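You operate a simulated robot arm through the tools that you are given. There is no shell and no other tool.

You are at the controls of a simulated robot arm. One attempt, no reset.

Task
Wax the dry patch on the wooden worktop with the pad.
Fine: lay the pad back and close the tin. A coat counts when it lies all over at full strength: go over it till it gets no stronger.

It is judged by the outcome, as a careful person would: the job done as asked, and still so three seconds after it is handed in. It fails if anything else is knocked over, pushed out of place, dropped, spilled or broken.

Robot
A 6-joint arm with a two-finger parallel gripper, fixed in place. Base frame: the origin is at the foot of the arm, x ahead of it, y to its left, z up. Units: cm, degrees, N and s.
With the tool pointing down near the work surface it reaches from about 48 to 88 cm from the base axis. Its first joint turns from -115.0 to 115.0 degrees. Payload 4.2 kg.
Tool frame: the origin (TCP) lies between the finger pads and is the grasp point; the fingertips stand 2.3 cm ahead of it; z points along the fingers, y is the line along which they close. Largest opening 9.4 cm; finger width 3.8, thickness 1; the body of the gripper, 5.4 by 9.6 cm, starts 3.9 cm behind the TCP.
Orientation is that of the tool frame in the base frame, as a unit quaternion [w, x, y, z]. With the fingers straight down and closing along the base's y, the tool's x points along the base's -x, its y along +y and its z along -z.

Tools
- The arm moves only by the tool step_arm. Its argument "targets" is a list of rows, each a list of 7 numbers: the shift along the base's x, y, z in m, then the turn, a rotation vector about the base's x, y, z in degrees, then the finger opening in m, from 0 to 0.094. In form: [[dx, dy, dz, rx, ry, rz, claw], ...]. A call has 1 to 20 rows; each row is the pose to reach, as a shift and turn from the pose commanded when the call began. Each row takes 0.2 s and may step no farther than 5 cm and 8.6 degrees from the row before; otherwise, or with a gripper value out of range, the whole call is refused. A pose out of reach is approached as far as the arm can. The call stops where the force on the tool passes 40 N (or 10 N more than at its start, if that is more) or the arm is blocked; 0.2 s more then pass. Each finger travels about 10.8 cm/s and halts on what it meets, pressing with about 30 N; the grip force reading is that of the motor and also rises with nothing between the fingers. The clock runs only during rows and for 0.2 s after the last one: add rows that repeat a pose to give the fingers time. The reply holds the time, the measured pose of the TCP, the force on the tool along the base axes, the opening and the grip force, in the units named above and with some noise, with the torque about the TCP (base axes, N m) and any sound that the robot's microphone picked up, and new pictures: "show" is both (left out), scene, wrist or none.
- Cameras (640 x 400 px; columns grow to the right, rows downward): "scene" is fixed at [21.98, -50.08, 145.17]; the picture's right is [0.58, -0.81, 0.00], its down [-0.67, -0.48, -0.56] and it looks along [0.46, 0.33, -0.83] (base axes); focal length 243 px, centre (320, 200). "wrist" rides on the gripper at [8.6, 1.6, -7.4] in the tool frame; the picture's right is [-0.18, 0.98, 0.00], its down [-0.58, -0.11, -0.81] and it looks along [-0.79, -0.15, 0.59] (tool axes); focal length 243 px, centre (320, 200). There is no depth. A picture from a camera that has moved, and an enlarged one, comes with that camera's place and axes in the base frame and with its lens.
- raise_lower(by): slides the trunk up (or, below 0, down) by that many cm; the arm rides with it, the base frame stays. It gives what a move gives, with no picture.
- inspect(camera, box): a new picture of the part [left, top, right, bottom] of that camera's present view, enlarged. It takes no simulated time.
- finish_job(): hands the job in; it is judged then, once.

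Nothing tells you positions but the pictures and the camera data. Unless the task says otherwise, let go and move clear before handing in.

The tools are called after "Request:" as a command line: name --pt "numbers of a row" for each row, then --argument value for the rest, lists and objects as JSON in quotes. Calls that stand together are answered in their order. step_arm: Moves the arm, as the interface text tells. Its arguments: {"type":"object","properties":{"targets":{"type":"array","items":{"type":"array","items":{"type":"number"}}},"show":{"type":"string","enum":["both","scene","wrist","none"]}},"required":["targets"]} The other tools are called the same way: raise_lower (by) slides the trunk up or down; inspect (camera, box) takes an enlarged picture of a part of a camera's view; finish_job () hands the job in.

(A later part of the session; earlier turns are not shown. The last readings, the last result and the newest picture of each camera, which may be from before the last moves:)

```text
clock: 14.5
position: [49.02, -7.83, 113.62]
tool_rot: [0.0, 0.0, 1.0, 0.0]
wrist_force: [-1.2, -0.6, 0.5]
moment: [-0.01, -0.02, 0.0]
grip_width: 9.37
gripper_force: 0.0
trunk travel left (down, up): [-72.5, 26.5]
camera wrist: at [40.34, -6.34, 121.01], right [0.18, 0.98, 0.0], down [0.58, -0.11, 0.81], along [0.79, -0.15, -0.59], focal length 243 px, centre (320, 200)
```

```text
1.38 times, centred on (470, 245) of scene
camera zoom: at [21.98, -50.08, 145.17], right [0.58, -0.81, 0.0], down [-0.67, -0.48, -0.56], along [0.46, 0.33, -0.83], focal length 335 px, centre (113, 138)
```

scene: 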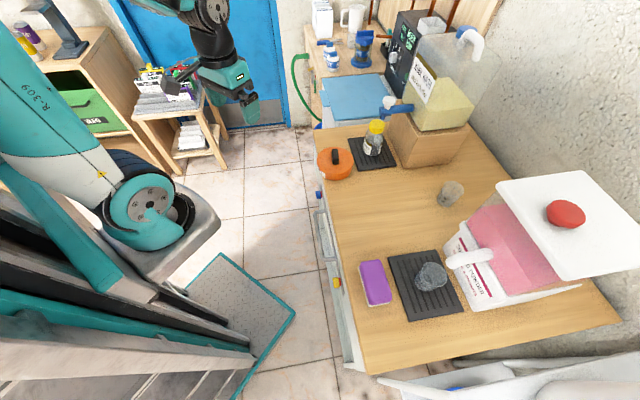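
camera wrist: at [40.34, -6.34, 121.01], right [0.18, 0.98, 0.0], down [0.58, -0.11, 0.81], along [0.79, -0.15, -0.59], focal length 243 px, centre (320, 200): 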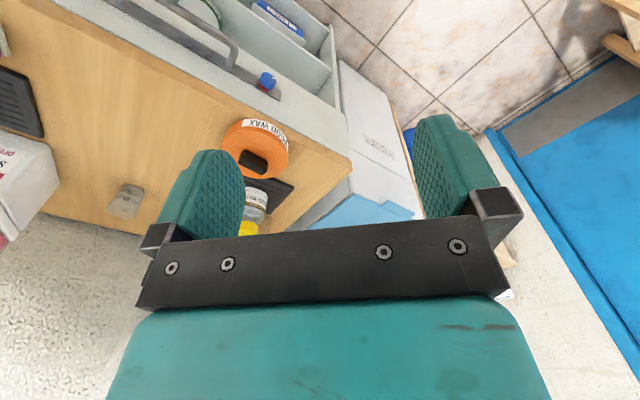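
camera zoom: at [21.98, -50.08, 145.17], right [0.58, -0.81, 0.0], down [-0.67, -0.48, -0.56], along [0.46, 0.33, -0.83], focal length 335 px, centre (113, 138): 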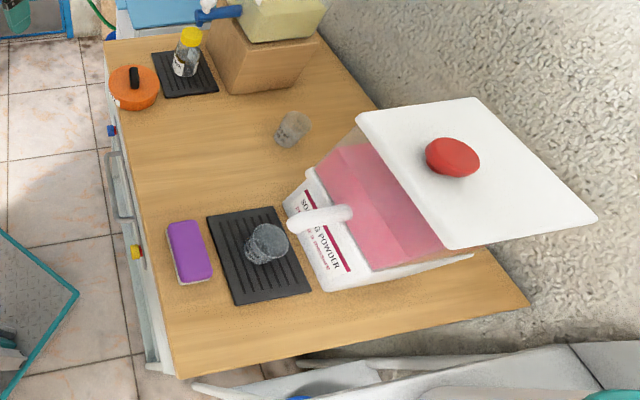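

Request:
inspect --camera "wrist" --box '[0, 10, 290, 210]'

Request:
inspect --camera "wrist" --box '[160, 0, 360, 130]'

Request:
inspect --camera "wrist" --box '[270, 80, 430, 230]'

```text
2.00 times, centred on (145, 110) of wrist
camera zoom: at [40.34, -6.34, 121.01], right [0.18, 0.98, 0.0], down [0.58, -0.11, 0.81], along [0.79, -0.15, -0.59], focal length 485 px, centre (670, 380)
```

zoom: 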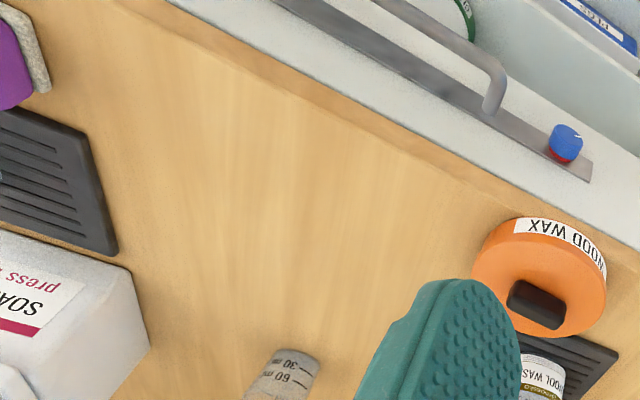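

```text
3.08 times, centred on (260, 65) of wrist
camera zoom: at [40.34, -6.34, 121.01], right [0.18, 0.98, 0.0], down [0.58, -0.11, 0.81], along [0.79, -0.15, -0.59], focal length 746 px, centre (505, 615)
```

zoom: 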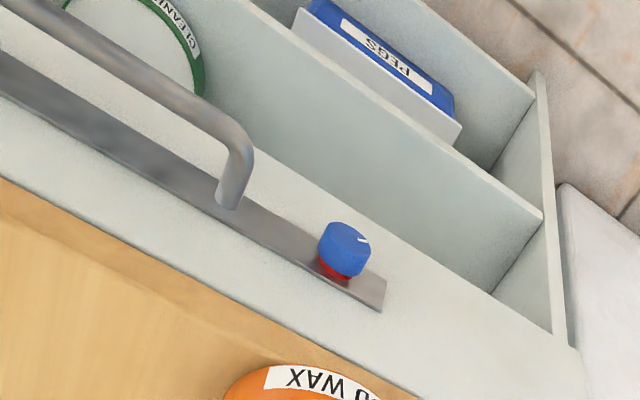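

```text
2.67 times, centred on (350, 155) of wrist
camera zoom: at [40.34, -6.34, 121.01], right [0.18, 0.98, 0.0], down [0.58, -0.11, 0.81], along [0.79, -0.15, -0.59], focal length 647 px, centre (240, 320)
```

zoom: 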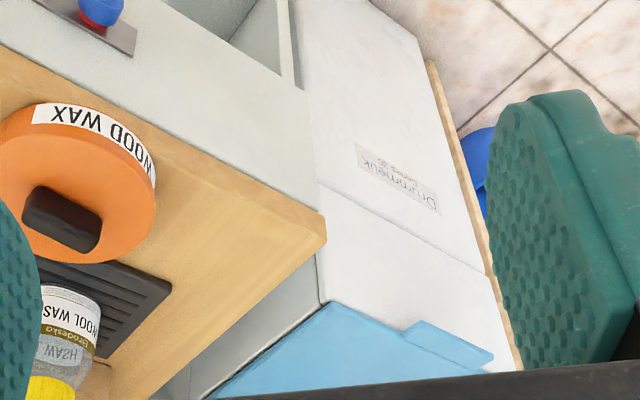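

Request:
inspect --camera "wrist" --box '[50, 20, 230, 140]'

Request:
inspect --camera "wrist" --box '[60, 90, 220, 200]'

```text
3.33 times, centred on (140, 80) of wrist
camera zoom: at [40.34, -6.34, 121.01], right [0.18, 0.98, 0.0], down [0.58, -0.11, 0.81], along [0.79, -0.15, -0.59], focal length 809 px, centre (920, 600)
```

zoom: 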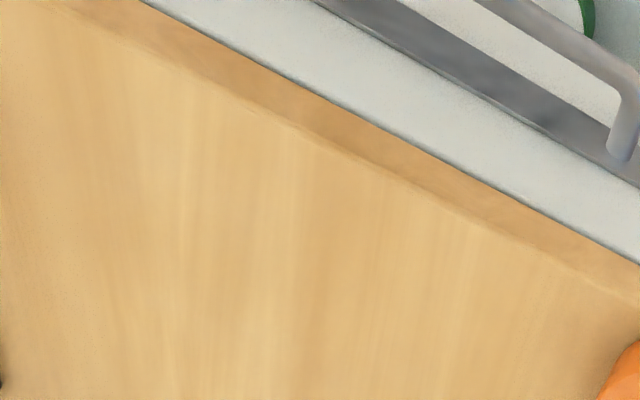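

```text
3.64 times, centred on (140, 145) of wrist
camera zoom: at [40.34, -6.34, 121.01], right [0.18, 0.98, 0.0], down [0.58, -0.11, 0.81], along [0.79, -0.15, -0.59], focal length 882 px, centre (974, 400)
```

zoom: 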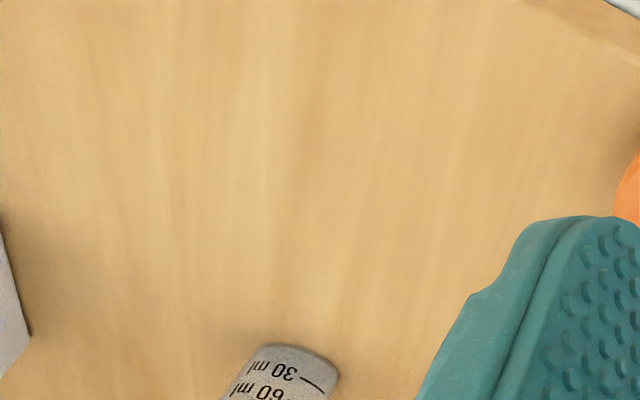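

The tin is labelled "WOOD WAX", with its handle at about (67,-23,91) and the table top at z≈86. I'll hover above the tin, turned 45° so the fingers straddle the handle bar, and look closer.

Request:
step_arm --pt "0.03 -0.025 0 0 0 8 0.094" --pt "0.06 -0.05 0 0 0 16 0.094" --pt "0.09 -0.075 -0.01 0 0 24 0.094" --pt "0.12 -0.1 -0.03 0 0 32 0.094" --pt "0.15 -0.125 -0.05 0 0 40 0.094" --pt "0.182 -0.152 -0.07 0 0 45 0.094"

Request:
inspect --camera "scene" --box '[300, 110, 420, 185]'

Request:
inspect --camera "wrist" --box '[200, 60, 460, 230]'

```text
clock: 15.9
position: [67.26, -23.23, 106.89]
tool_rot: [0.001, -0.384, 0.923, -0.001]
wrist_force: [-0.6, -0.9, -0.5]
moment: [-0.02, -0.04, -0.02]
grip_width: 9.4
gripper_force: 0.0
trunk travel left (down, up): [-72.5, 26.5]
camera wrist: at [59.91, -28.29, 114.2], right [-0.57, 0.82, 0.0], down [0.49, 0.34, 0.81], along [0.67, 0.46, -0.59], focal length 243 px, centre (320, 200)
```

scene: 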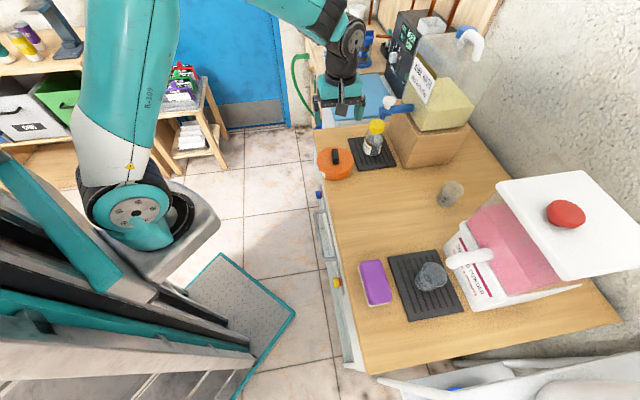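
wrist: 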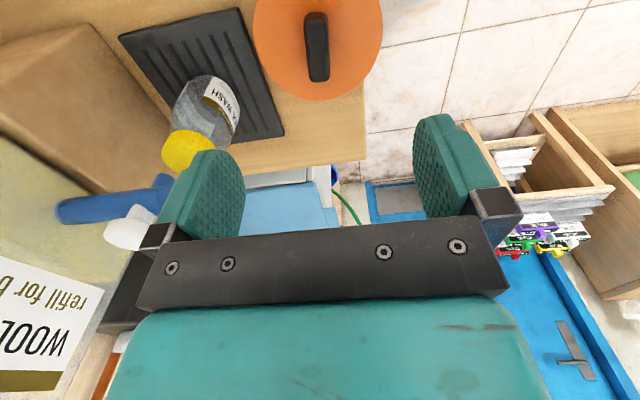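

```text
5.33 times, centred on (360, 148) of scene
camera zoom: at [21.98, -50.08, 145.17], right [0.58, -0.81, 0.0], down [-0.67, -0.48, -0.56], along [0.46, 0.33, -0.83], focal length 1296 px, centre (107, 480)
```

zoom: 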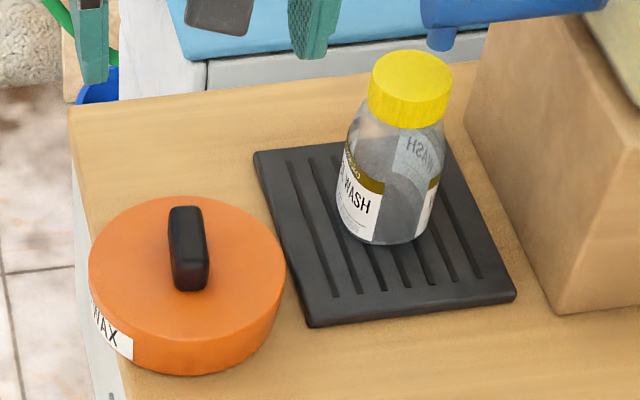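

```text
2.35 times, centred on (330, 145) of wrist
camera zoom: at [59.91, -28.29, 114.2], right [-0.57, 0.82, 0.0], down [0.49, 0.34, 0.81], along [0.67, 0.46, -0.59], focal length 571 px, centre (296, 329)
```

zoom: 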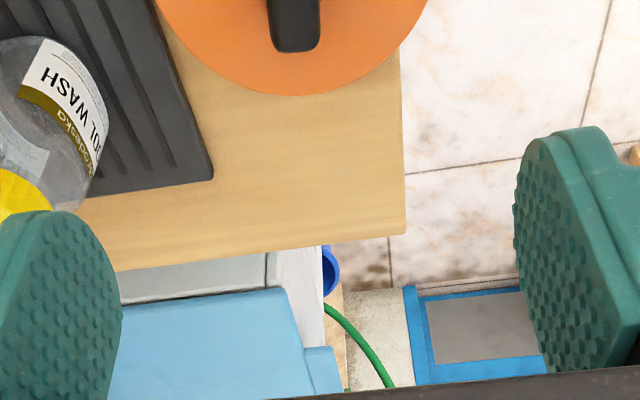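

The handle centre is about (67.4,-23.4), running along the table edge, and the tin is about 11 cm across. I'll narrow the fingers and descend partway to check.

Request:
step_arm --pt "0 -0.001 -0.04 0 0 0 0.05" --pt "0.001 -0.002 -0.08 0 0 0 0.05" --pt "0.001 -0.002 -0.11 0 0 0 0.05" --pt "0.001 -0.002 -0.11 0 0 0 0.05"

Request:
inspect --camera "scene" --box '[300, 110, 420, 185]'

Request:
inspect --camera "wrist" --box '[200, 0, 460, 230]'

```text
clock: 16.9
position: [67.27, -23.63, 95.69]
tool_rot: [0.0, -0.382, 0.924, 0.0]
wrist_force: [0.0, -0.2, 0.3]
moment: [-0.01, -0.01, -0.03]
grip_width: 5.02
gripper_force: 0.0
trunk travel left (down, up): [-72.5, 26.5]
camera wrist: at [59.99, -28.62, 103.08], right [-0.56, 0.83, 0.0], down [0.49, 0.33, 0.81], along [0.67, 0.46, -0.59], focal length 243 px, centre (320, 200)
```

scene: 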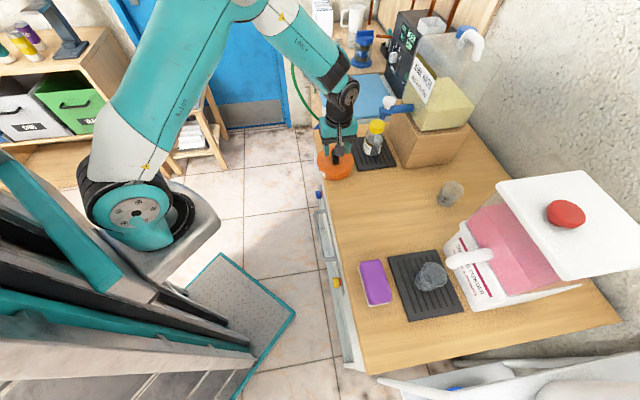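
wrist: 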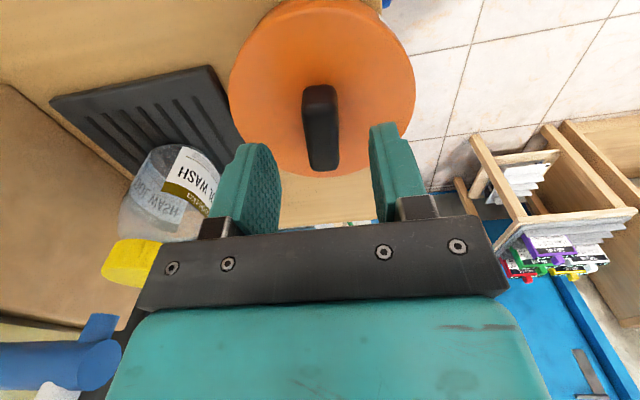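

```text
5.33 times, centred on (360, 148) of scene
camera zoom: at [21.98, -50.08, 145.17], right [0.58, -0.81, 0.0], down [-0.67, -0.48, -0.56], along [0.46, 0.33, -0.83], focal length 1296 px, centre (107, 480)
```

zoom: 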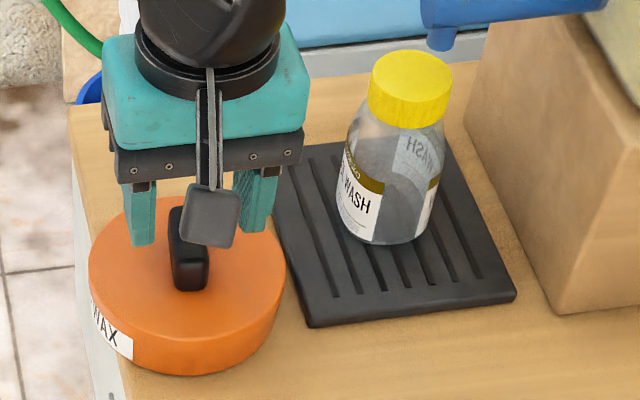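

```text
1.74 times, centred on (330, 115) of wrist
camera zoom: at [59.99, -28.62, 103.08], right [-0.56, 0.83, 0.0], down [0.49, 0.33, 0.81], along [0.67, 0.46, -0.59], focal length 422 px, centre (303, 348)
```

zoom: 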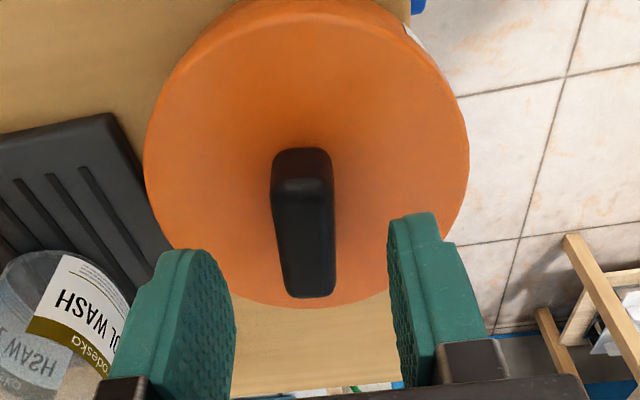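

The fingers straddle the handle nicely. I'll descend gently in small steps and watch the force.

Request:
step_arm --pt "0 0 -0.005 0 0 0 0.05" --pt "0 0 -0.01 0 0 0 0.05" --pt "0 0 -0.015 0 0 0 0.05" --pt "0 0 -0.018 0 0 0 0.05" --show "wrist"

Request:
inspect --camera "scene" --box '[310, 120, 390, 190]'

Request:
inspect --camera "wrist" --box '[220, 30, 440, 230]'

```text
clock: 17.9
position: [67.38, -23.62, 93.68]
tool_rot: [0.0, -0.383, 0.924, 0.0]
wrist_force: [0.3, 0.1, 0.6]
moment: [0.01, -0.01, 0.0]
grip_width: 5.01
gripper_force: 0.0
trunk travel left (down, up): [-72.5, 26.5]
camera wrist: at [60.05, -28.65, 101.04], right [-0.56, 0.83, 0.0], down [0.49, 0.33, 0.81], along [0.67, 0.46, -0.59], focal length 243 px, centre (320, 200)
```

wrist: 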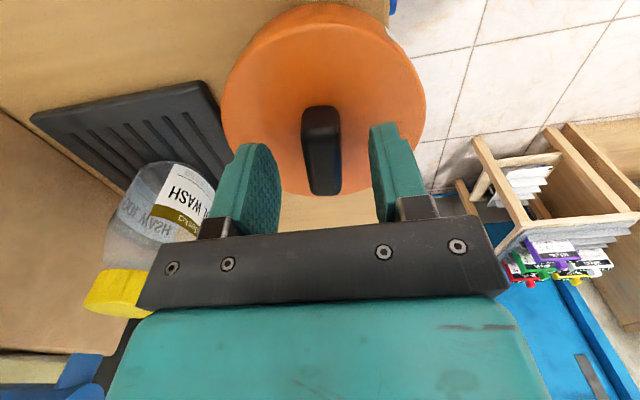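

```text
5.71 times, centred on (350, 155) of scene
camera zoom: at [21.98, -50.08, 145.17], right [0.58, -0.81, 0.0], down [-0.67, -0.48, -0.56], along [0.46, 0.33, -0.83], focal length 1389 px, centre (149, 457)
```

zoom: 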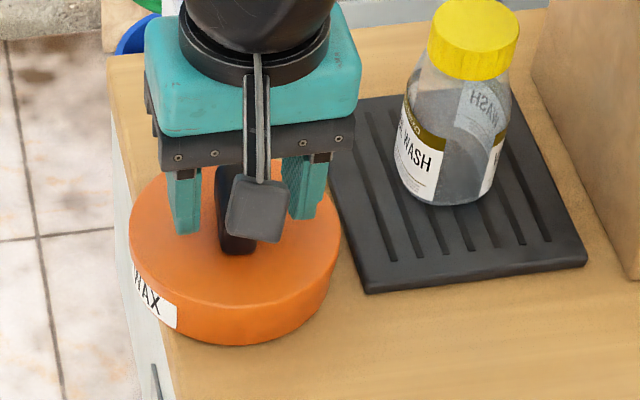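

```text
2.00 times, centred on (330, 130) of wrist
camera zoom: at [60.05, -28.65, 101.04], right [-0.56, 0.83, 0.0], down [0.49, 0.33, 0.81], along [0.67, 0.46, -0.59], focal length 485 px, centre (300, 340)
```

zoom: 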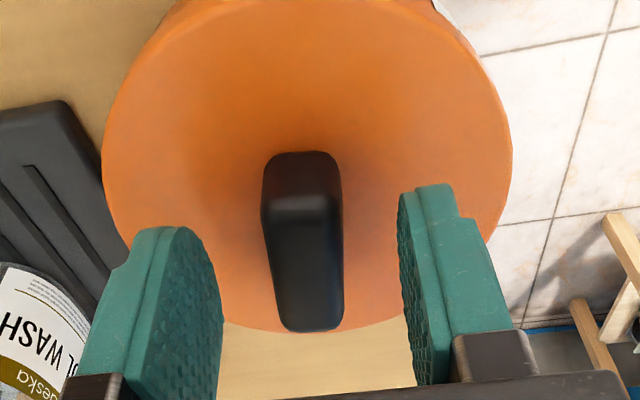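

Request:
step_arm --pt "0 0 -0.004 0 0 0 0.05" --pt "0 0 -0.008 0 0 0 0.05" --pt "0 0 -0.011 0 0 0 0.05" --show "none"

Request:
inspect --camera "scene" --box '[310, 120, 390, 190]'

Request:
inspect --camera "wrist" --box '[220, 30, 440, 230]'

```text
clock: 18.7
position: [67.47, -23.44, 92.51]
tool_rot: [0.001, -0.383, 0.924, 0.0]
wrist_force: [0.2, 0.3, -0.2]
moment: [-0.02, 0.0, 0.01]
grip_width: 5.01
gripper_force: 0.1
trunk travel left (down, up): [-72.5, 26.5]
```

```text
5.71 times, centred on (350, 155) of scene
camera zoom: at [21.98, -50.08, 145.17], right [0.58, -0.81, 0.0], down [-0.67, -0.48, -0.56], along [0.46, 0.33, -0.83], focal length 1389 px, centre (149, 457)
```

zoom: 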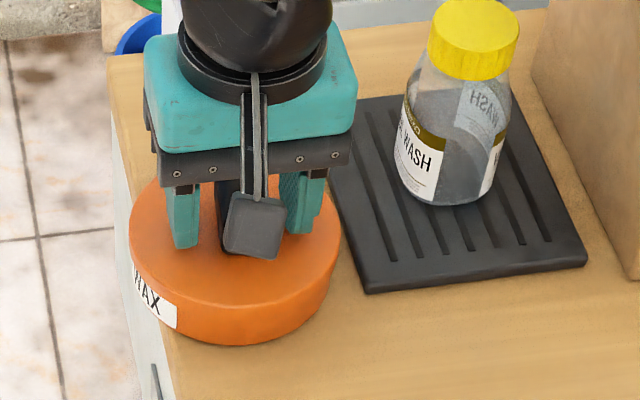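

```text
2.00 times, centred on (330, 130) of wrist
camera zoom: at [60.05, -28.59, 99.95], right [-0.56, 0.83, 0.0], down [0.49, 0.33, 0.81], along [0.67, 0.46, -0.59], focal length 485 px, centre (300, 340)
```

zoom: 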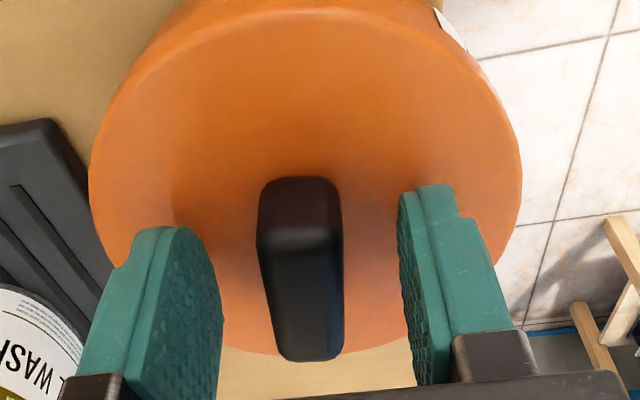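

Request:
step_arm --pt "0 0 -0.003 0 0 0 0.05" --pt "0 0 -0.006 0 0 0 0.05" --pt "0 0 -0.006 0 0 0 0.05" --show "none"

Request:
inspect --camera "scene" --box '[310, 120, 390, 190]'

Request:
inspect --camera "wrist" --box '[220, 30, 440, 230]'

```text
clock: 19.5
position: [67.57, -23.63, 92.03]
tool_rot: [0.001, -0.383, 0.924, 0.0]
wrist_force: [0.2, 2.1, 11.5]
moment: [0.07, 0.06, -0.03]
grip_width: 4.97
gripper_force: 0.1
trunk travel left (down, up): [-72.5, 26.5]
```

```text
5.71 times, centred on (350, 155) of scene
camera zoom: at [21.98, -50.08, 145.17], right [0.58, -0.81, 0.0], down [-0.67, -0.48, -0.56], along [0.46, 0.33, -0.83], focal length 1389 px, centre (149, 457)
```

zoom: 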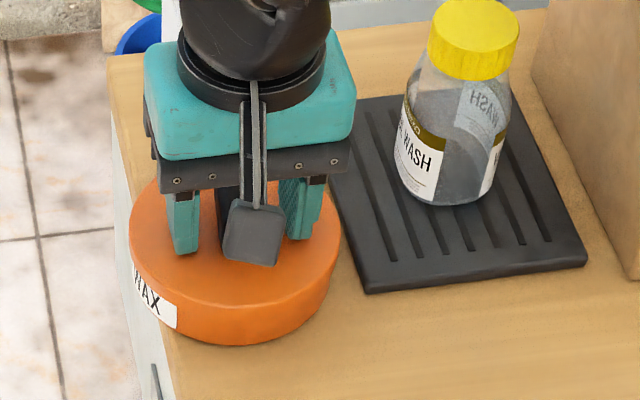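

```text
2.00 times, centred on (330, 130) of wrist
camera zoom: at [60.09, -28.56, 99.43], right [-0.57, 0.82, 0.0], down [0.49, 0.33, 0.81], along [0.67, 0.46, -0.59], focal length 485 px, centre (300, 340)
```

zoom: 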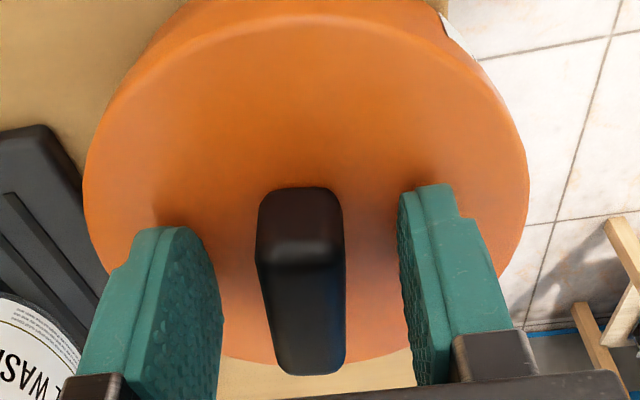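

Contact: the lid top is at z≈89.7. I'll back off 3 mm and close on the handle.

Request:
step_arm --pt "0 0 0.004 0 0 0 0.05" --pt "0 0 0.004 0 0 0 0.03" --pt "0 0 0.004 0 0 0 0.01" --pt "0 0 0.004 0 0 0 0.01" --pt "0 0 0.004 0 0 0 0.01" --show "wrist"

```text
clock: 20.7
position: [67.36, -23.69, 92.51]
tool_rot: [-0.001, -0.382, 0.924, 0.0]
wrist_force: [0.5, -0.5, 0.1]
moment: [0.0, 0.01, -0.03]
grip_width: 1.94
gripper_force: 30.0
trunk travel left (down, up): [-72.5, 26.5]
heard: snap
camera wrist: at [60.12, -28.58, 99.79], right [-0.56, 0.83, 0.0], down [0.49, 0.33, 0.81], along [0.67, 0.46, -0.59], focal length 243 px, centre (320, 200)
```

wrist: 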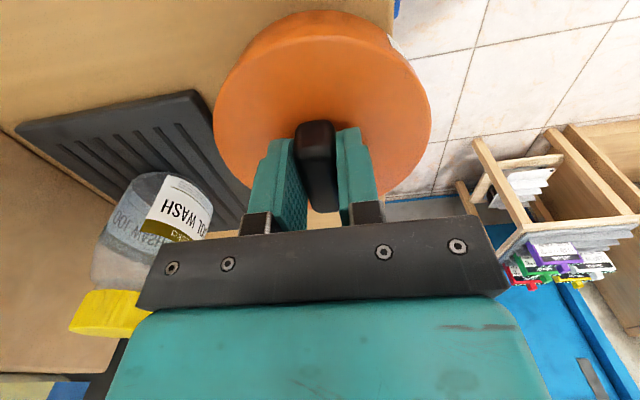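

The grip holds the 1.9 cm handle (I heard a snap). Lifting gently.

Request:
step_arm --pt "0 0 0.005 0 0 0 0.01" --pt "0 0 0.01 0 0 0 0.01" --pt "0 0 0.02 0 0 0 0.01" --pt "0 0 0.03 0 0 0 0.01"

Request:
inspect --camera "scene" --box '[310, 120, 390, 190]'

```text
clock: 21.7
position: [67.48, -23.63, 95.4]
tool_rot: [0.0, -0.383, 0.924, 0.0]
wrist_force: [-0.2, -0.2, 0.3]
moment: [-0.03, 0.01, -0.04]
grip_width: 1.0
gripper_force: 0.1
trunk travel left (down, up): [-72.5, 26.5]
camera wrist: at [60.19, -28.59, 102.8], right [-0.56, 0.83, 0.0], down [0.49, 0.33, 0.81], along [0.67, 0.46, -0.59], focal length 243 px, centre (320, 200)
```

scene: 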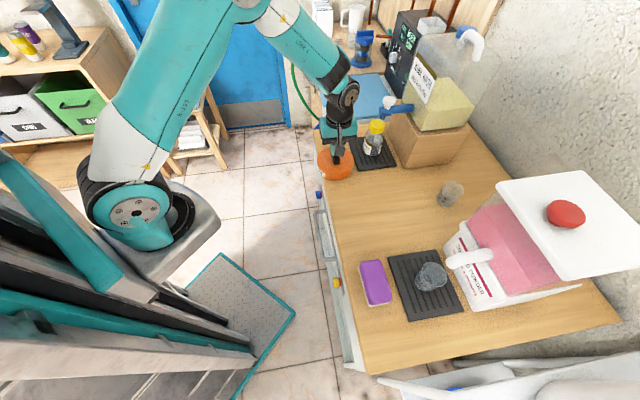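
wrist: 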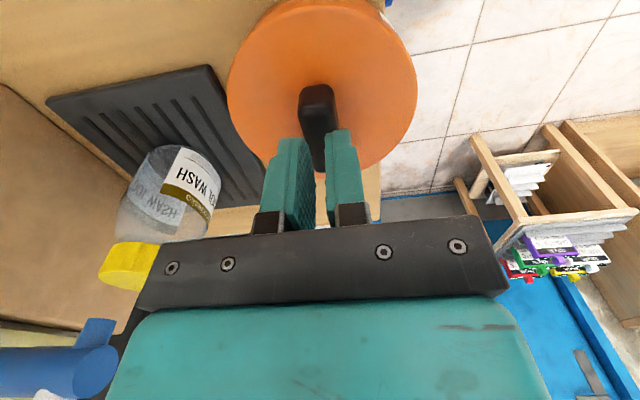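

```text
5.71 times, centred on (350, 155) of scene
camera zoom: at [21.98, -50.08, 145.17], right [0.58, -0.81, 0.0], down [-0.67, -0.48, -0.56], along [0.46, 0.33, -0.83], focal length 1389 px, centre (149, 457)
```

zoom: 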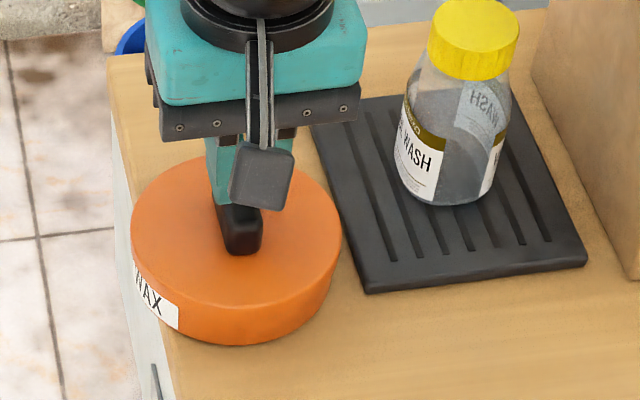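

The fingers slipped off the handle. I'll go back down deeper, re-grip, and lift in very small steps while reading the force.

Request:
step_arm --pt "0 0 0 0 0 0 0.05" --pt "0 0 0 0 0 0 0.05" --pt "0 0 -0.015 0 0 0 0.05" --pt "0 0 -0.03 0 0 0 0.05" --pt "0 0 -0.033 0 0 0 0.05" --pt "0 0 -0.033 0 0 0 0.03" --pt "0 0 -0.033 0 0 0 0" --pt "0 0 -0.033 0 0 0 0" --pt "0 0 -0.033 0 0 0 0" --show "none"

Request:
inspect --camera "wrist" --box '[220, 30, 440, 230]'

Request:
step_arm --pt "0 0 0.002 0 0 0 0" --pt "0 0 0.004 0 0 0 0" --show "none"

Request:
inspect --camera "wrist" --box '[220, 30, 440, 230]'

```text
clock: 23.7
position: [67.52, -23.68, 92.05]
tool_rot: [0.0, -0.382, 0.924, 0.0]
wrist_force: [-0.4, -0.1, 0.1]
moment: [0.01, -0.01, 0.0]
grip_width: 1.9
gripper_force: 29.6
trunk travel left (down, up): [-72.5, 26.5]
```

```text
2.00 times, centred on (330, 130) of wrist
camera zoom: at [60.16, -28.66, 99.52], right [-0.56, 0.83, 0.0], down [0.49, 0.33, 0.81], along [0.67, 0.46, -0.59], focal length 485 px, centre (300, 340)
```

zoom: 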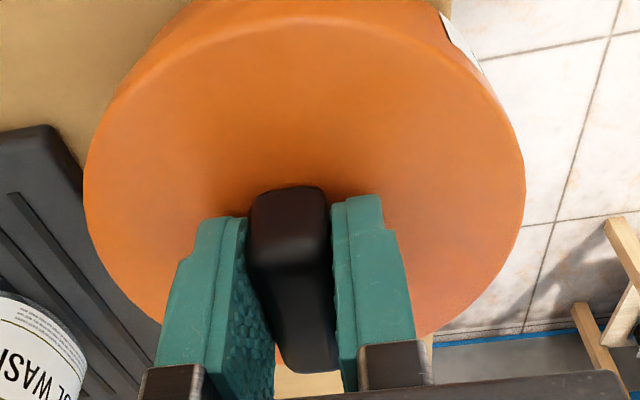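

```text
clock: 24.3
position: [67.39, -23.47, 92.57]
tool_rot: [0.0, -0.382, 0.924, 0.0]
wrist_force: [-0.7, -0.6, -0.9]
moment: [0.01, -0.02, -0.01]
grip_width: 1.94
gripper_force: 29.9
trunk travel left (down, up): [-72.5, 26.5]
```

```text
2.00 times, centred on (330, 130) of wrist
camera zoom: at [60.11, -28.61, 99.86], right [-0.56, 0.83, 0.0], down [0.49, 0.33, 0.81], along [0.67, 0.46, -0.59], focal length 485 px, centre (300, 340)
```

zoom: 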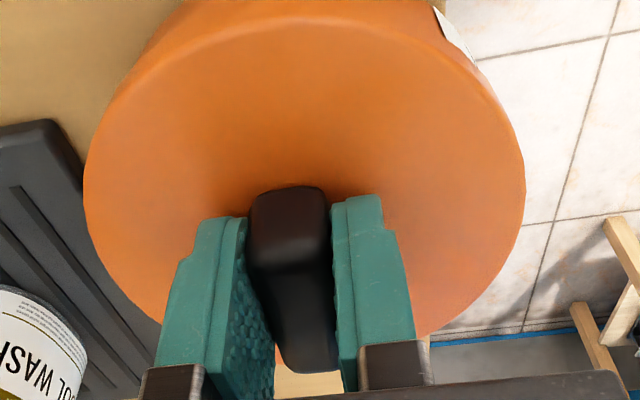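

Request:
step_arm --pt "0 0 0.002 0 0 0 0" --pt "0 0 0.004 0 0 0 0" --show "none"

Request:
inspect --camera "wrist" --box '[220, 30, 440, 230]'

Request:
inspect --camera "scene" --box '[310, 120, 390, 190]'

```text
clock: 24.9
position: [67.44, -23.71, 92.79]
tool_rot: [0.0, -0.383, 0.924, 0.0]
wrist_force: [-0.1, 0.2, -1.3]
moment: [0.0, 0.0, -0.04]
grip_width: 1.92
gripper_force: 29.5
trunk travel left (down, up): [-72.5, 26.5]
```

```text
2.00 times, centred on (330, 130) of wrist
camera zoom: at [60.04, -28.65, 100.25], right [-0.56, 0.83, 0.0], down [0.49, 0.33, 0.81], along [0.67, 0.46, -0.59], focal length 485 px, centre (300, 340)
```

zoom: 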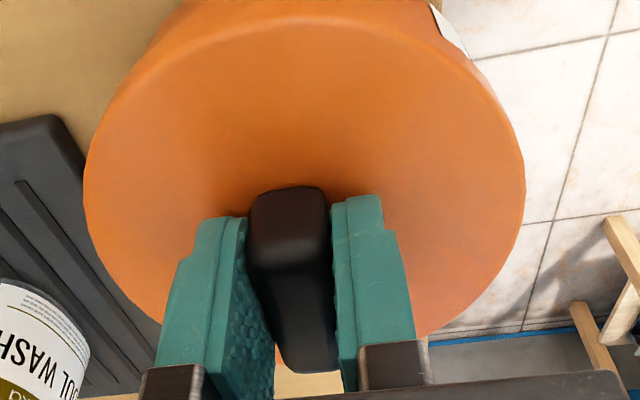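

```text
5.71 times, centred on (350, 155) of scene
camera zoom: at [21.98, -50.08, 145.17], right [0.58, -0.81, 0.0], down [-0.67, -0.48, -0.56], along [0.46, 0.33, -0.83], focal length 1389 px, centre (149, 457)
```

zoom: 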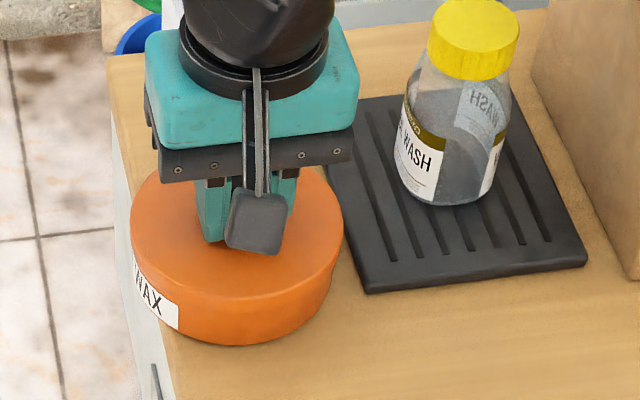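

The lid now rises with the gripper. I'll keep lifting slowly and check that the tin body stays put.

Request:
step_arm --pt "0 0 0.004 0 0 0 0" --pt "0 0 0.008 0 0 0 0" --pt "0 0 0.012 0 0 0 0" --pt "0 0 0.016 0 0 0 0" --pt "0 0 0.02 0 0 0 0"

Request:
inspect --camera "scene" --box '[310, 120, 390, 190]'

```text
clock: 26.1
position: [67.48, -23.73, 94.89]
tool_rot: [0.0, -0.383, 0.924, 0.0]
wrist_force: [-1.0, 0.4, -0.1]
moment: [0.03, 0.02, -0.01]
grip_width: 1.91
gripper_force: 30.5
trunk travel left (down, up): [-72.5, 26.5]
camera wrist: at [60.16, -28.67, 102.33], right [-0.56, 0.83, 0.0], down [0.49, 0.33, 0.81], along [0.67, 0.46, -0.59], focal length 243 px, centre (320, 200)
```

scene: 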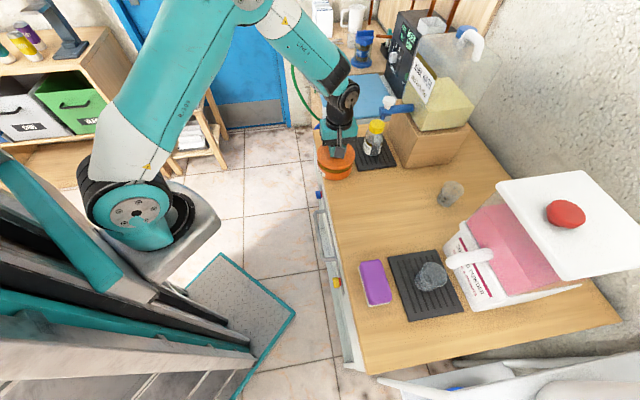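
wrist: 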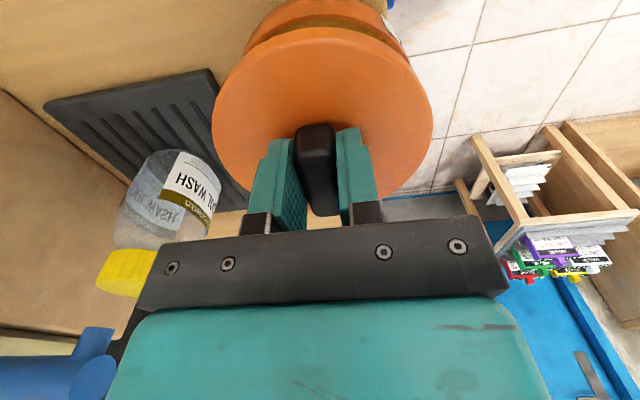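

```text
5.71 times, centred on (350, 155) of scene
camera zoom: at [21.98, -50.08, 145.17], right [0.58, -0.81, 0.0], down [-0.67, -0.48, -0.56], along [0.46, 0.33, -0.83], focal length 1389 px, centre (149, 457)
```

zoom: 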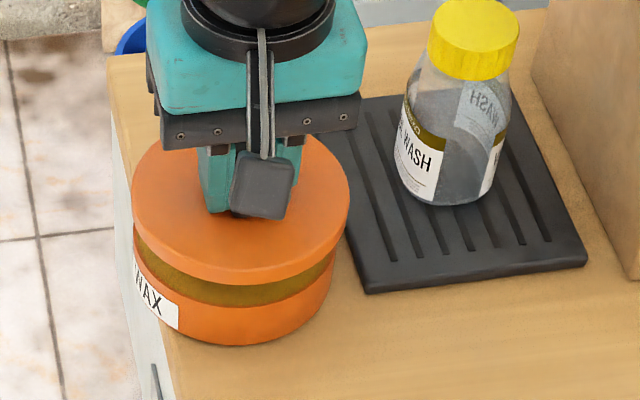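

The lid is off and the tin body hasn't moved. Next I'll carry the lid to the free corner beyond the tin (about x 77.3, y -15) and set it down.

Request:
step_arm --pt "0 0 0.03 0 0 0 0" --pt "0.02 0.017 0.04 0 0 0 0" --pt "0.04 0.035 0.04 0 0 0 0" --pt "0.06 0.052 0.04 0 0 0 0" --pt "0.08 0.07 0.04 0 0 0 0" --pt "0.098 0.086 0.04 0 0 0 0" --pt "0.098 0.086 0.02 0 0 0 0" --pt "0.098 0.086 0.0 0 0 0 0" --pt "0.098 0.086 -0.02 0 0 0 0"

Request:
inspect --camera "scene" --box '[300, 100, 420, 190]'

```text
clock: 28.1
position: [76.94, -15.06, 92.83]
tool_rot: [0.0, -0.383, 0.924, 0.0]
wrist_force: [-0.8, -0.4, -0.7]
moment: [0.0, -0.01, 0.0]
grip_width: 1.92
gripper_force: 29.7
trunk travel left (down, up): [-72.5, 26.5]
camera wrist: at [69.6, -20.02, 100.2], right [-0.56, 0.83, 0.0], down [0.49, 0.33, 0.81], along [0.67, 0.46, -0.59], focal length 243 px, centre (320, 200)
```

scene: 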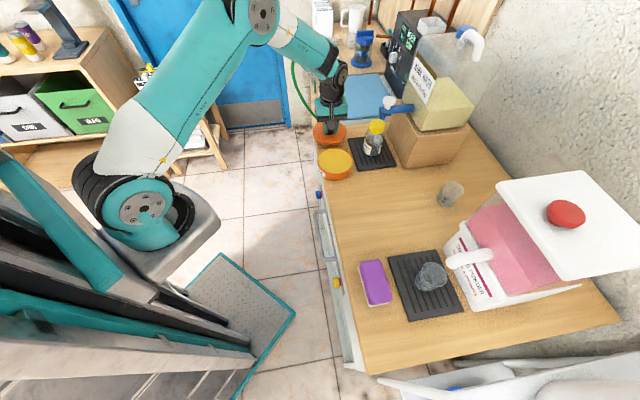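
wrist: 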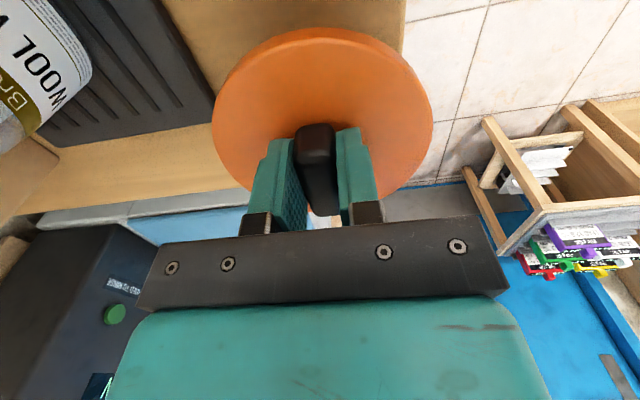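

```text
4.44 times, centred on (360, 145) of scene
camera zoom: at [21.98, -50.08, 145.17], right [0.58, -0.81, 0.0], down [-0.67, -0.48, -0.56], along [0.46, 0.33, -0.83], focal length 1080 px, centre (142, 444)
```

zoom: 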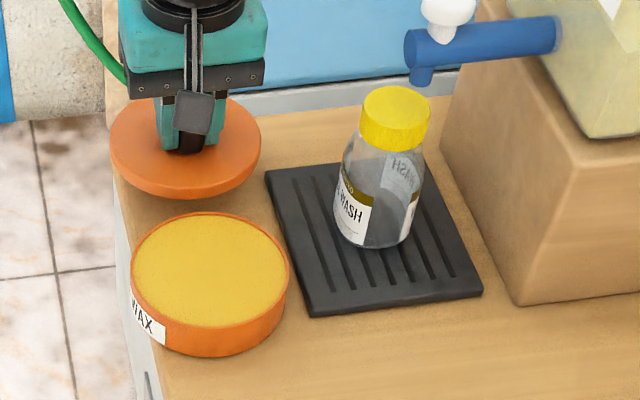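

Request:
step_arm --pt "0 0 -0.01 0 0 0 0" --pt "0 0 -0.015 0 0 0 0" --pt "0 0 -0.018 0 0 0 0" --pt "0 0 -0.021 0 0 0 0"

Request:
inspect --camera "scene" --box '[300, 100, 420, 190]'

```text
clock: 29.1
position: [77.04, -15.07, 90.69]
tool_rot: [0.0, -0.383, 0.924, 0.0]
wrist_force: [0.1, 0.1, -1.0]
moment: [0.01, -0.01, -0.01]
grip_width: 1.92
gripper_force: 30.5
trunk travel left (down, up): [-72.5, 26.5]
camera wrist: at [69.72, -20.05, 98.16], right [-0.56, 0.83, 0.0], down [0.49, 0.33, 0.81], along [0.67, 0.46, -0.59], focal length 243 px, centre (320, 200)
```

scene: 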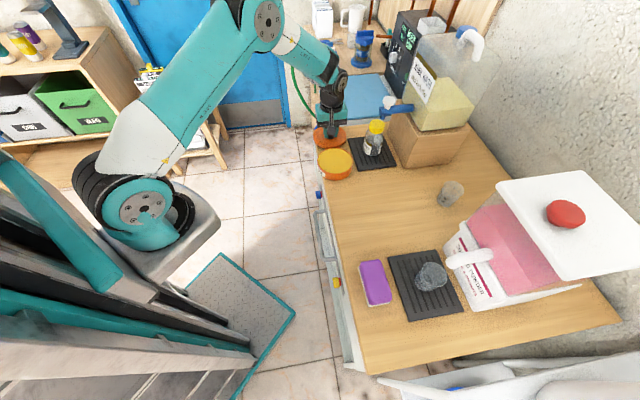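
wrist: 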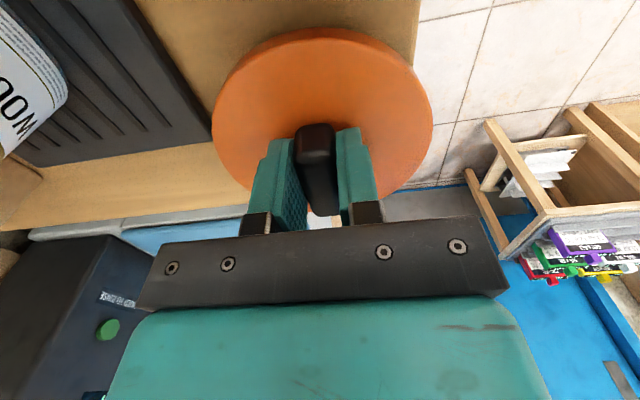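

```text
4.44 times, centred on (360, 145) of scene
camera zoom: at [21.98, -50.08, 145.17], right [0.58, -0.81, 0.0], down [-0.67, -0.48, -0.56], along [0.46, 0.33, -0.83], focal length 1080 px, centre (142, 444)
```

zoom: 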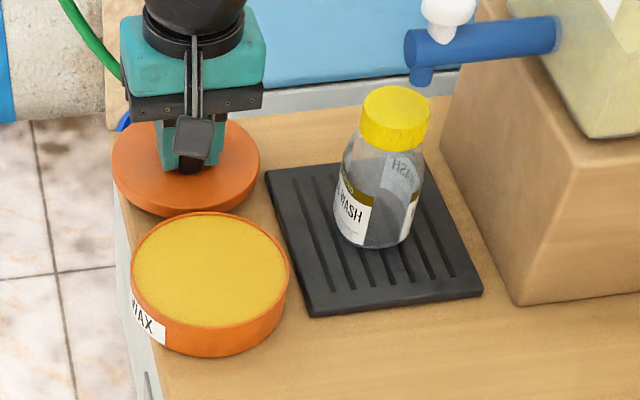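

Request:
step_arm --pt "0.001 -0.001 -0.003 0 0 0 0" --pt "0.001 -0.001 -0.006 0 0 0 0" --pt "0.001 -0.001 -0.009 0 0 0 0" --pt "0.001 -0.001 -0.012 0 0 0 0"

Request:
inspect --camera "scene" --box '[300, 100, 420, 190]'

```text
clock: 30.1
position: [77.24, -15.15, 89.57]
tool_rot: [0.0, -0.383, 0.924, 0.0]
wrist_force: [0.6, -0.1, 0.2]
moment: [-0.02, -0.02, 0.03]
grip_width: 1.9
gripper_force: 30.0
trunk travel left (down, up): [-72.5, 26.5]
camera wrist: at [69.93, -20.18, 96.95], right [-0.56, 0.83, 0.0], down [0.49, 0.33, 0.81], along [0.67, 0.46, -0.59], focal length 243 px, centre (320, 200)
```

scene: 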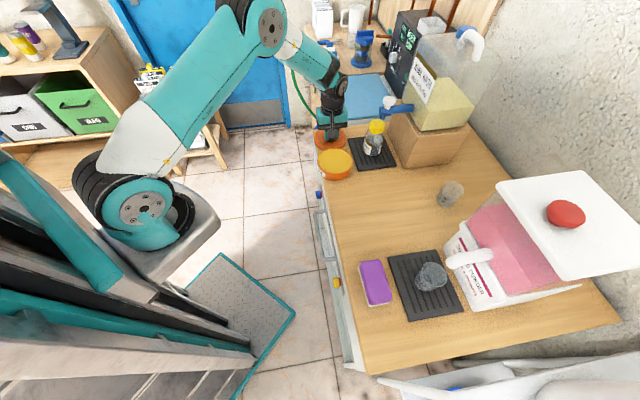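
wrist: 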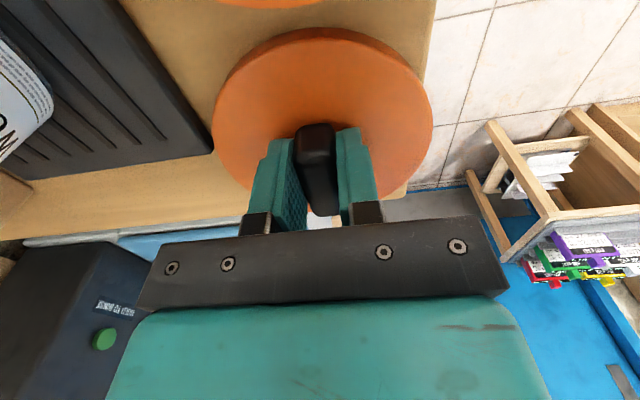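

```text
4.44 times, centred on (360, 145) of scene
camera zoom: at [21.98, -50.08, 145.17], right [0.58, -0.81, 0.0], down [-0.67, -0.48, -0.56], along [0.46, 0.33, -0.83], focal length 1080 px, centre (142, 444)
```

zoom: 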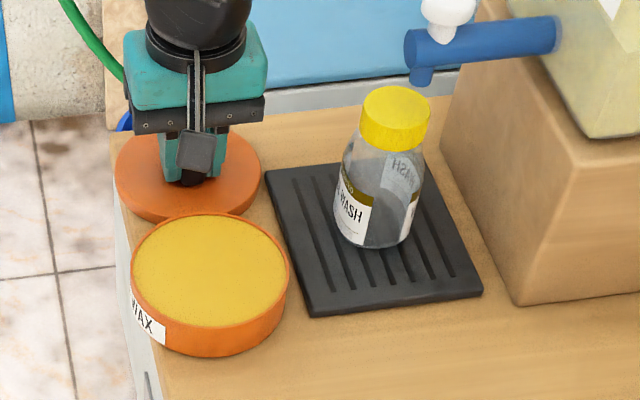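

Request:
step_arm --pt "0.0005 -0.0005 -0.002 0 0 0 0" --pt "0.001 -0.001 -0.004 0 0 0 0" --pt "0.001 -0.001 -0.006 0 0 0 0" --pt "0.001 -0.001 -0.008 0 0 0 0" --show "none"

```text
clock: 31.1
position: [77.45, -15.17, 88.79]
tool_rot: [0.0, -0.383, 0.924, 0.0]
wrist_force: [-3.4, -1.2, 5.4]
moment: [0.13, -0.11, 0.02]
grip_width: 1.91
gripper_force: 30.0
trunk travel left (down, up): [-72.5, 26.5]
```

Request:
inspect --camera "wrist" --box '[130, 0, 470, 230]'

Request:
inspect --camera "scene" --box '[310, 110, 390, 170]'

```text
1.74 times, centred on (300, 115) of wrist
camera zoom: at [70.0, -20.17, 96.2], right [-0.56, 0.83, 0.0], down [0.49, 0.33, 0.81], along [0.67, 0.46, -0.59], focal length 422 px, centre (355, 348)
```

zoom: 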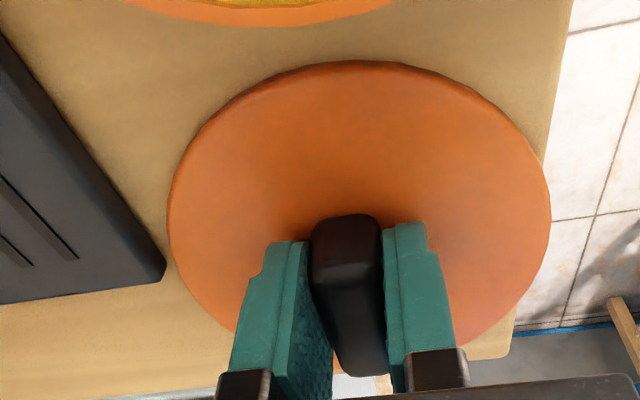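

```text
6.67 times, centred on (350, 140) of scene
camera zoom: at [21.98, -50.08, 145.17], right [0.58, -0.81, 0.0], down [-0.67, -0.48, -0.56], along [0.46, 0.33, -0.83], focal length 1621 px, centre (120, 600)
```

zoom: 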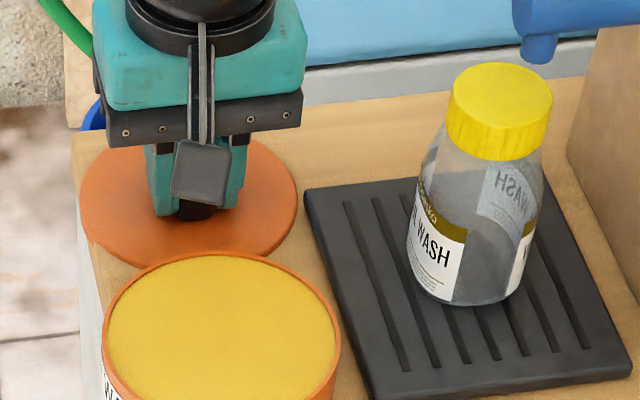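

The lid rests on the table clear of the tin and mat. I'll release it and rise.

Request:
step_arm --pt "0 0 0.001 0 0 0 0.03" --pt "0 0 0.001 0 0 0 0.05" --pt "0 0 0.001 0 0 0 0.05" --pt "0 0 0.03 0 0 0 0.05" --pt "0 0 0.07 0 0 0 0.05" --pt "0 0 0.11 0 0 0 0.05" --pt "0 0 0.15 0 0 0 0.05"

Request:
inspect --camera "scene" --box '[310, 110, 390, 170]'

Request:
inspect --camera "wrist" --box '[180, 0, 470, 150]'

```text
clock: 32.7
position: [77.51, -15.27, 103.69]
tool_rot: [0.001, -0.383, 0.924, -0.001]
wrist_force: [1.1, -0.1, 1.3]
moment: [-0.02, 0.01, 0.02]
grip_width: 5.0
gripper_force: 0.1
trunk travel left (down, up): [-72.5, 26.5]
camera wrist: at [70.22, -20.22, 111.01], right [-0.56, 0.83, 0.0], down [0.49, 0.33, 0.81], along [0.67, 0.46, -0.59], focal length 243 px, centre (320, 200)
```

scene: 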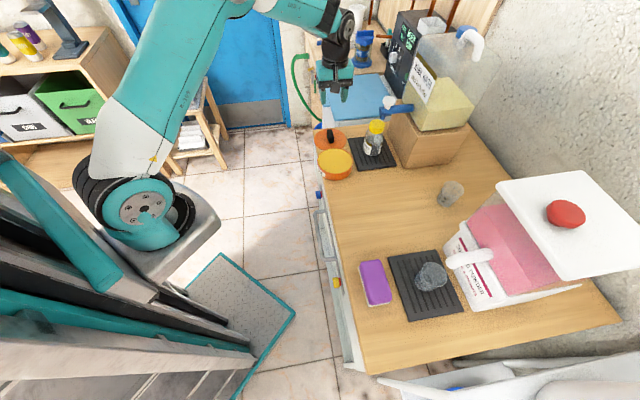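
wrist: 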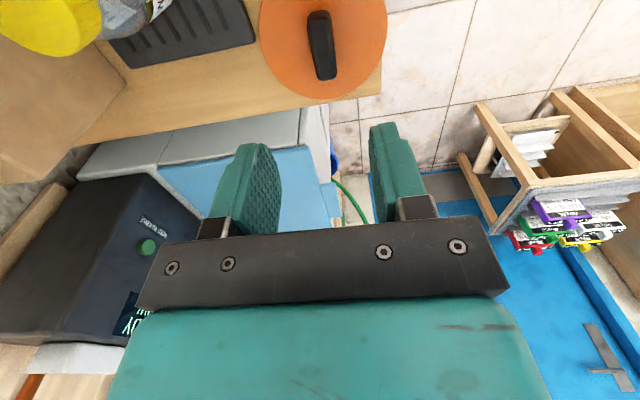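

```text
6.67 times, centred on (350, 140) of scene
camera zoom: at [21.98, -50.08, 145.17], right [0.58, -0.81, 0.0], down [-0.67, -0.48, -0.56], along [0.46, 0.33, -0.83], focal length 1621 px, centre (120, 600)
```

zoom: 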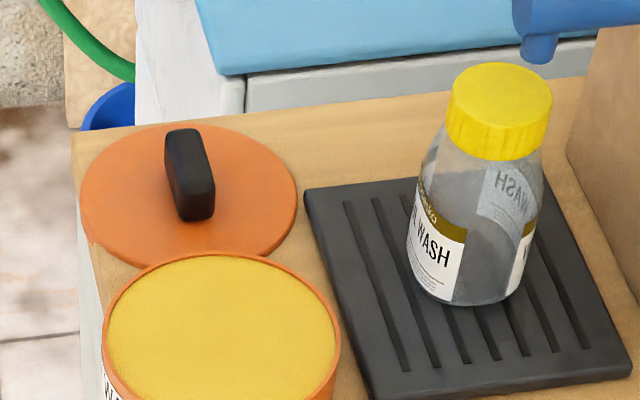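

```text
2.21 times, centred on (325, 75) of wrist
camera zoom: at [70.22, -20.22, 111.01], right [-0.56, 0.83, 0.0], down [0.49, 0.33, 0.81], along [0.67, 0.46, -0.59], focal length 535 px, centre (309, 476)
```

zoom: 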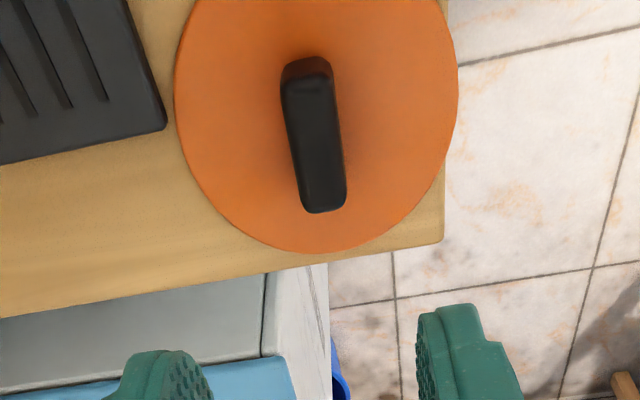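

The lid lies safely at the corner. Next I'll move above the purple pad to look at it.

Request:
step_arm --pt "-0.02 -0.02 0.03 0 0 0 0.06" --pt "-0.05 -0.05 0.04 0 0 0 0.07" --pt "-0.08 -0.08 0.04 0 0 0 0.08" --pt "-0.11 -0.11 0.04 0 0 0 0.09" --pt "-0.14 -0.14 0.04 0 0 0 0.09" --pt "-0.17 -0.17 0.04 0 0 0 0.09" --pt "-0.2 -0.2 0.04 0 0 0 0.09" --pt "-0.23 -0.23 0.04 0 0 0 0.09" --pt "-0.26 -0.26 0.04 0 0 0 0.09" --pt "-0.29 -0.29 0.04 0 0 0 0.09" --pt "-0.32 -0.32 0.04 0 0 0 0.09" --pt "-0.355 -0.355 0.03 0 0 0 0.09"

Request:
inspect --camera "scene" --box '[330, 240, 430, 320]'

Request:
inspect --camera "wrist" --box '[180, 0, 470, 150]'

```text
refused: row 12 steps farther than a row can; nothing moved
```

```text
5.00 times, centred on (380, 280) of scene
camera zoom: at [21.98, -50.08, 145.17], right [0.58, -0.81, 0.0], down [-0.67, -0.48, -0.56], along [0.46, 0.33, -0.83], focal length 1216 px, centre (20, -200)
```

zoom: 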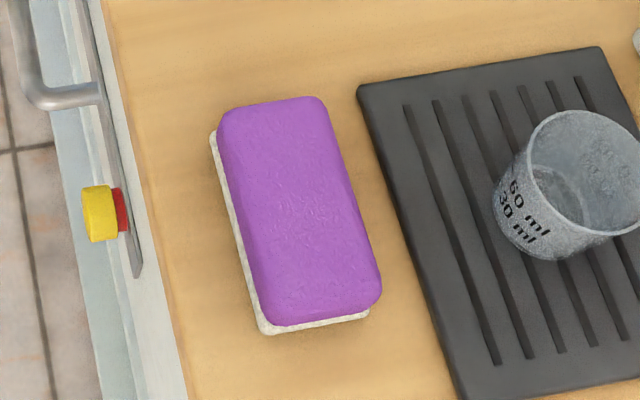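

```text
2.21 times, centred on (325, 75) of wrist
camera zoom: at [70.22, -20.22, 111.01], right [-0.56, 0.83, 0.0], down [0.49, 0.33, 0.81], along [0.67, 0.46, -0.59], focal length 535 px, centre (309, 476)
```

zoom: 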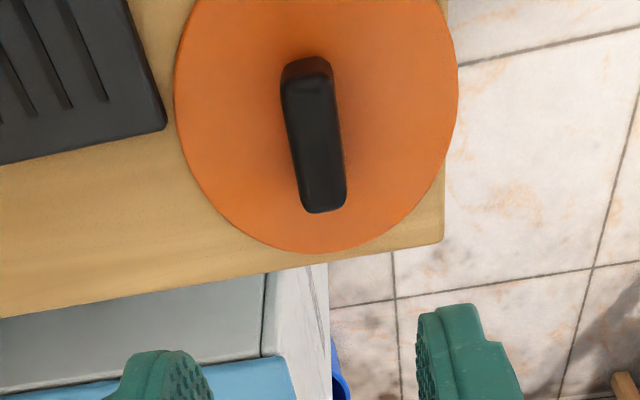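

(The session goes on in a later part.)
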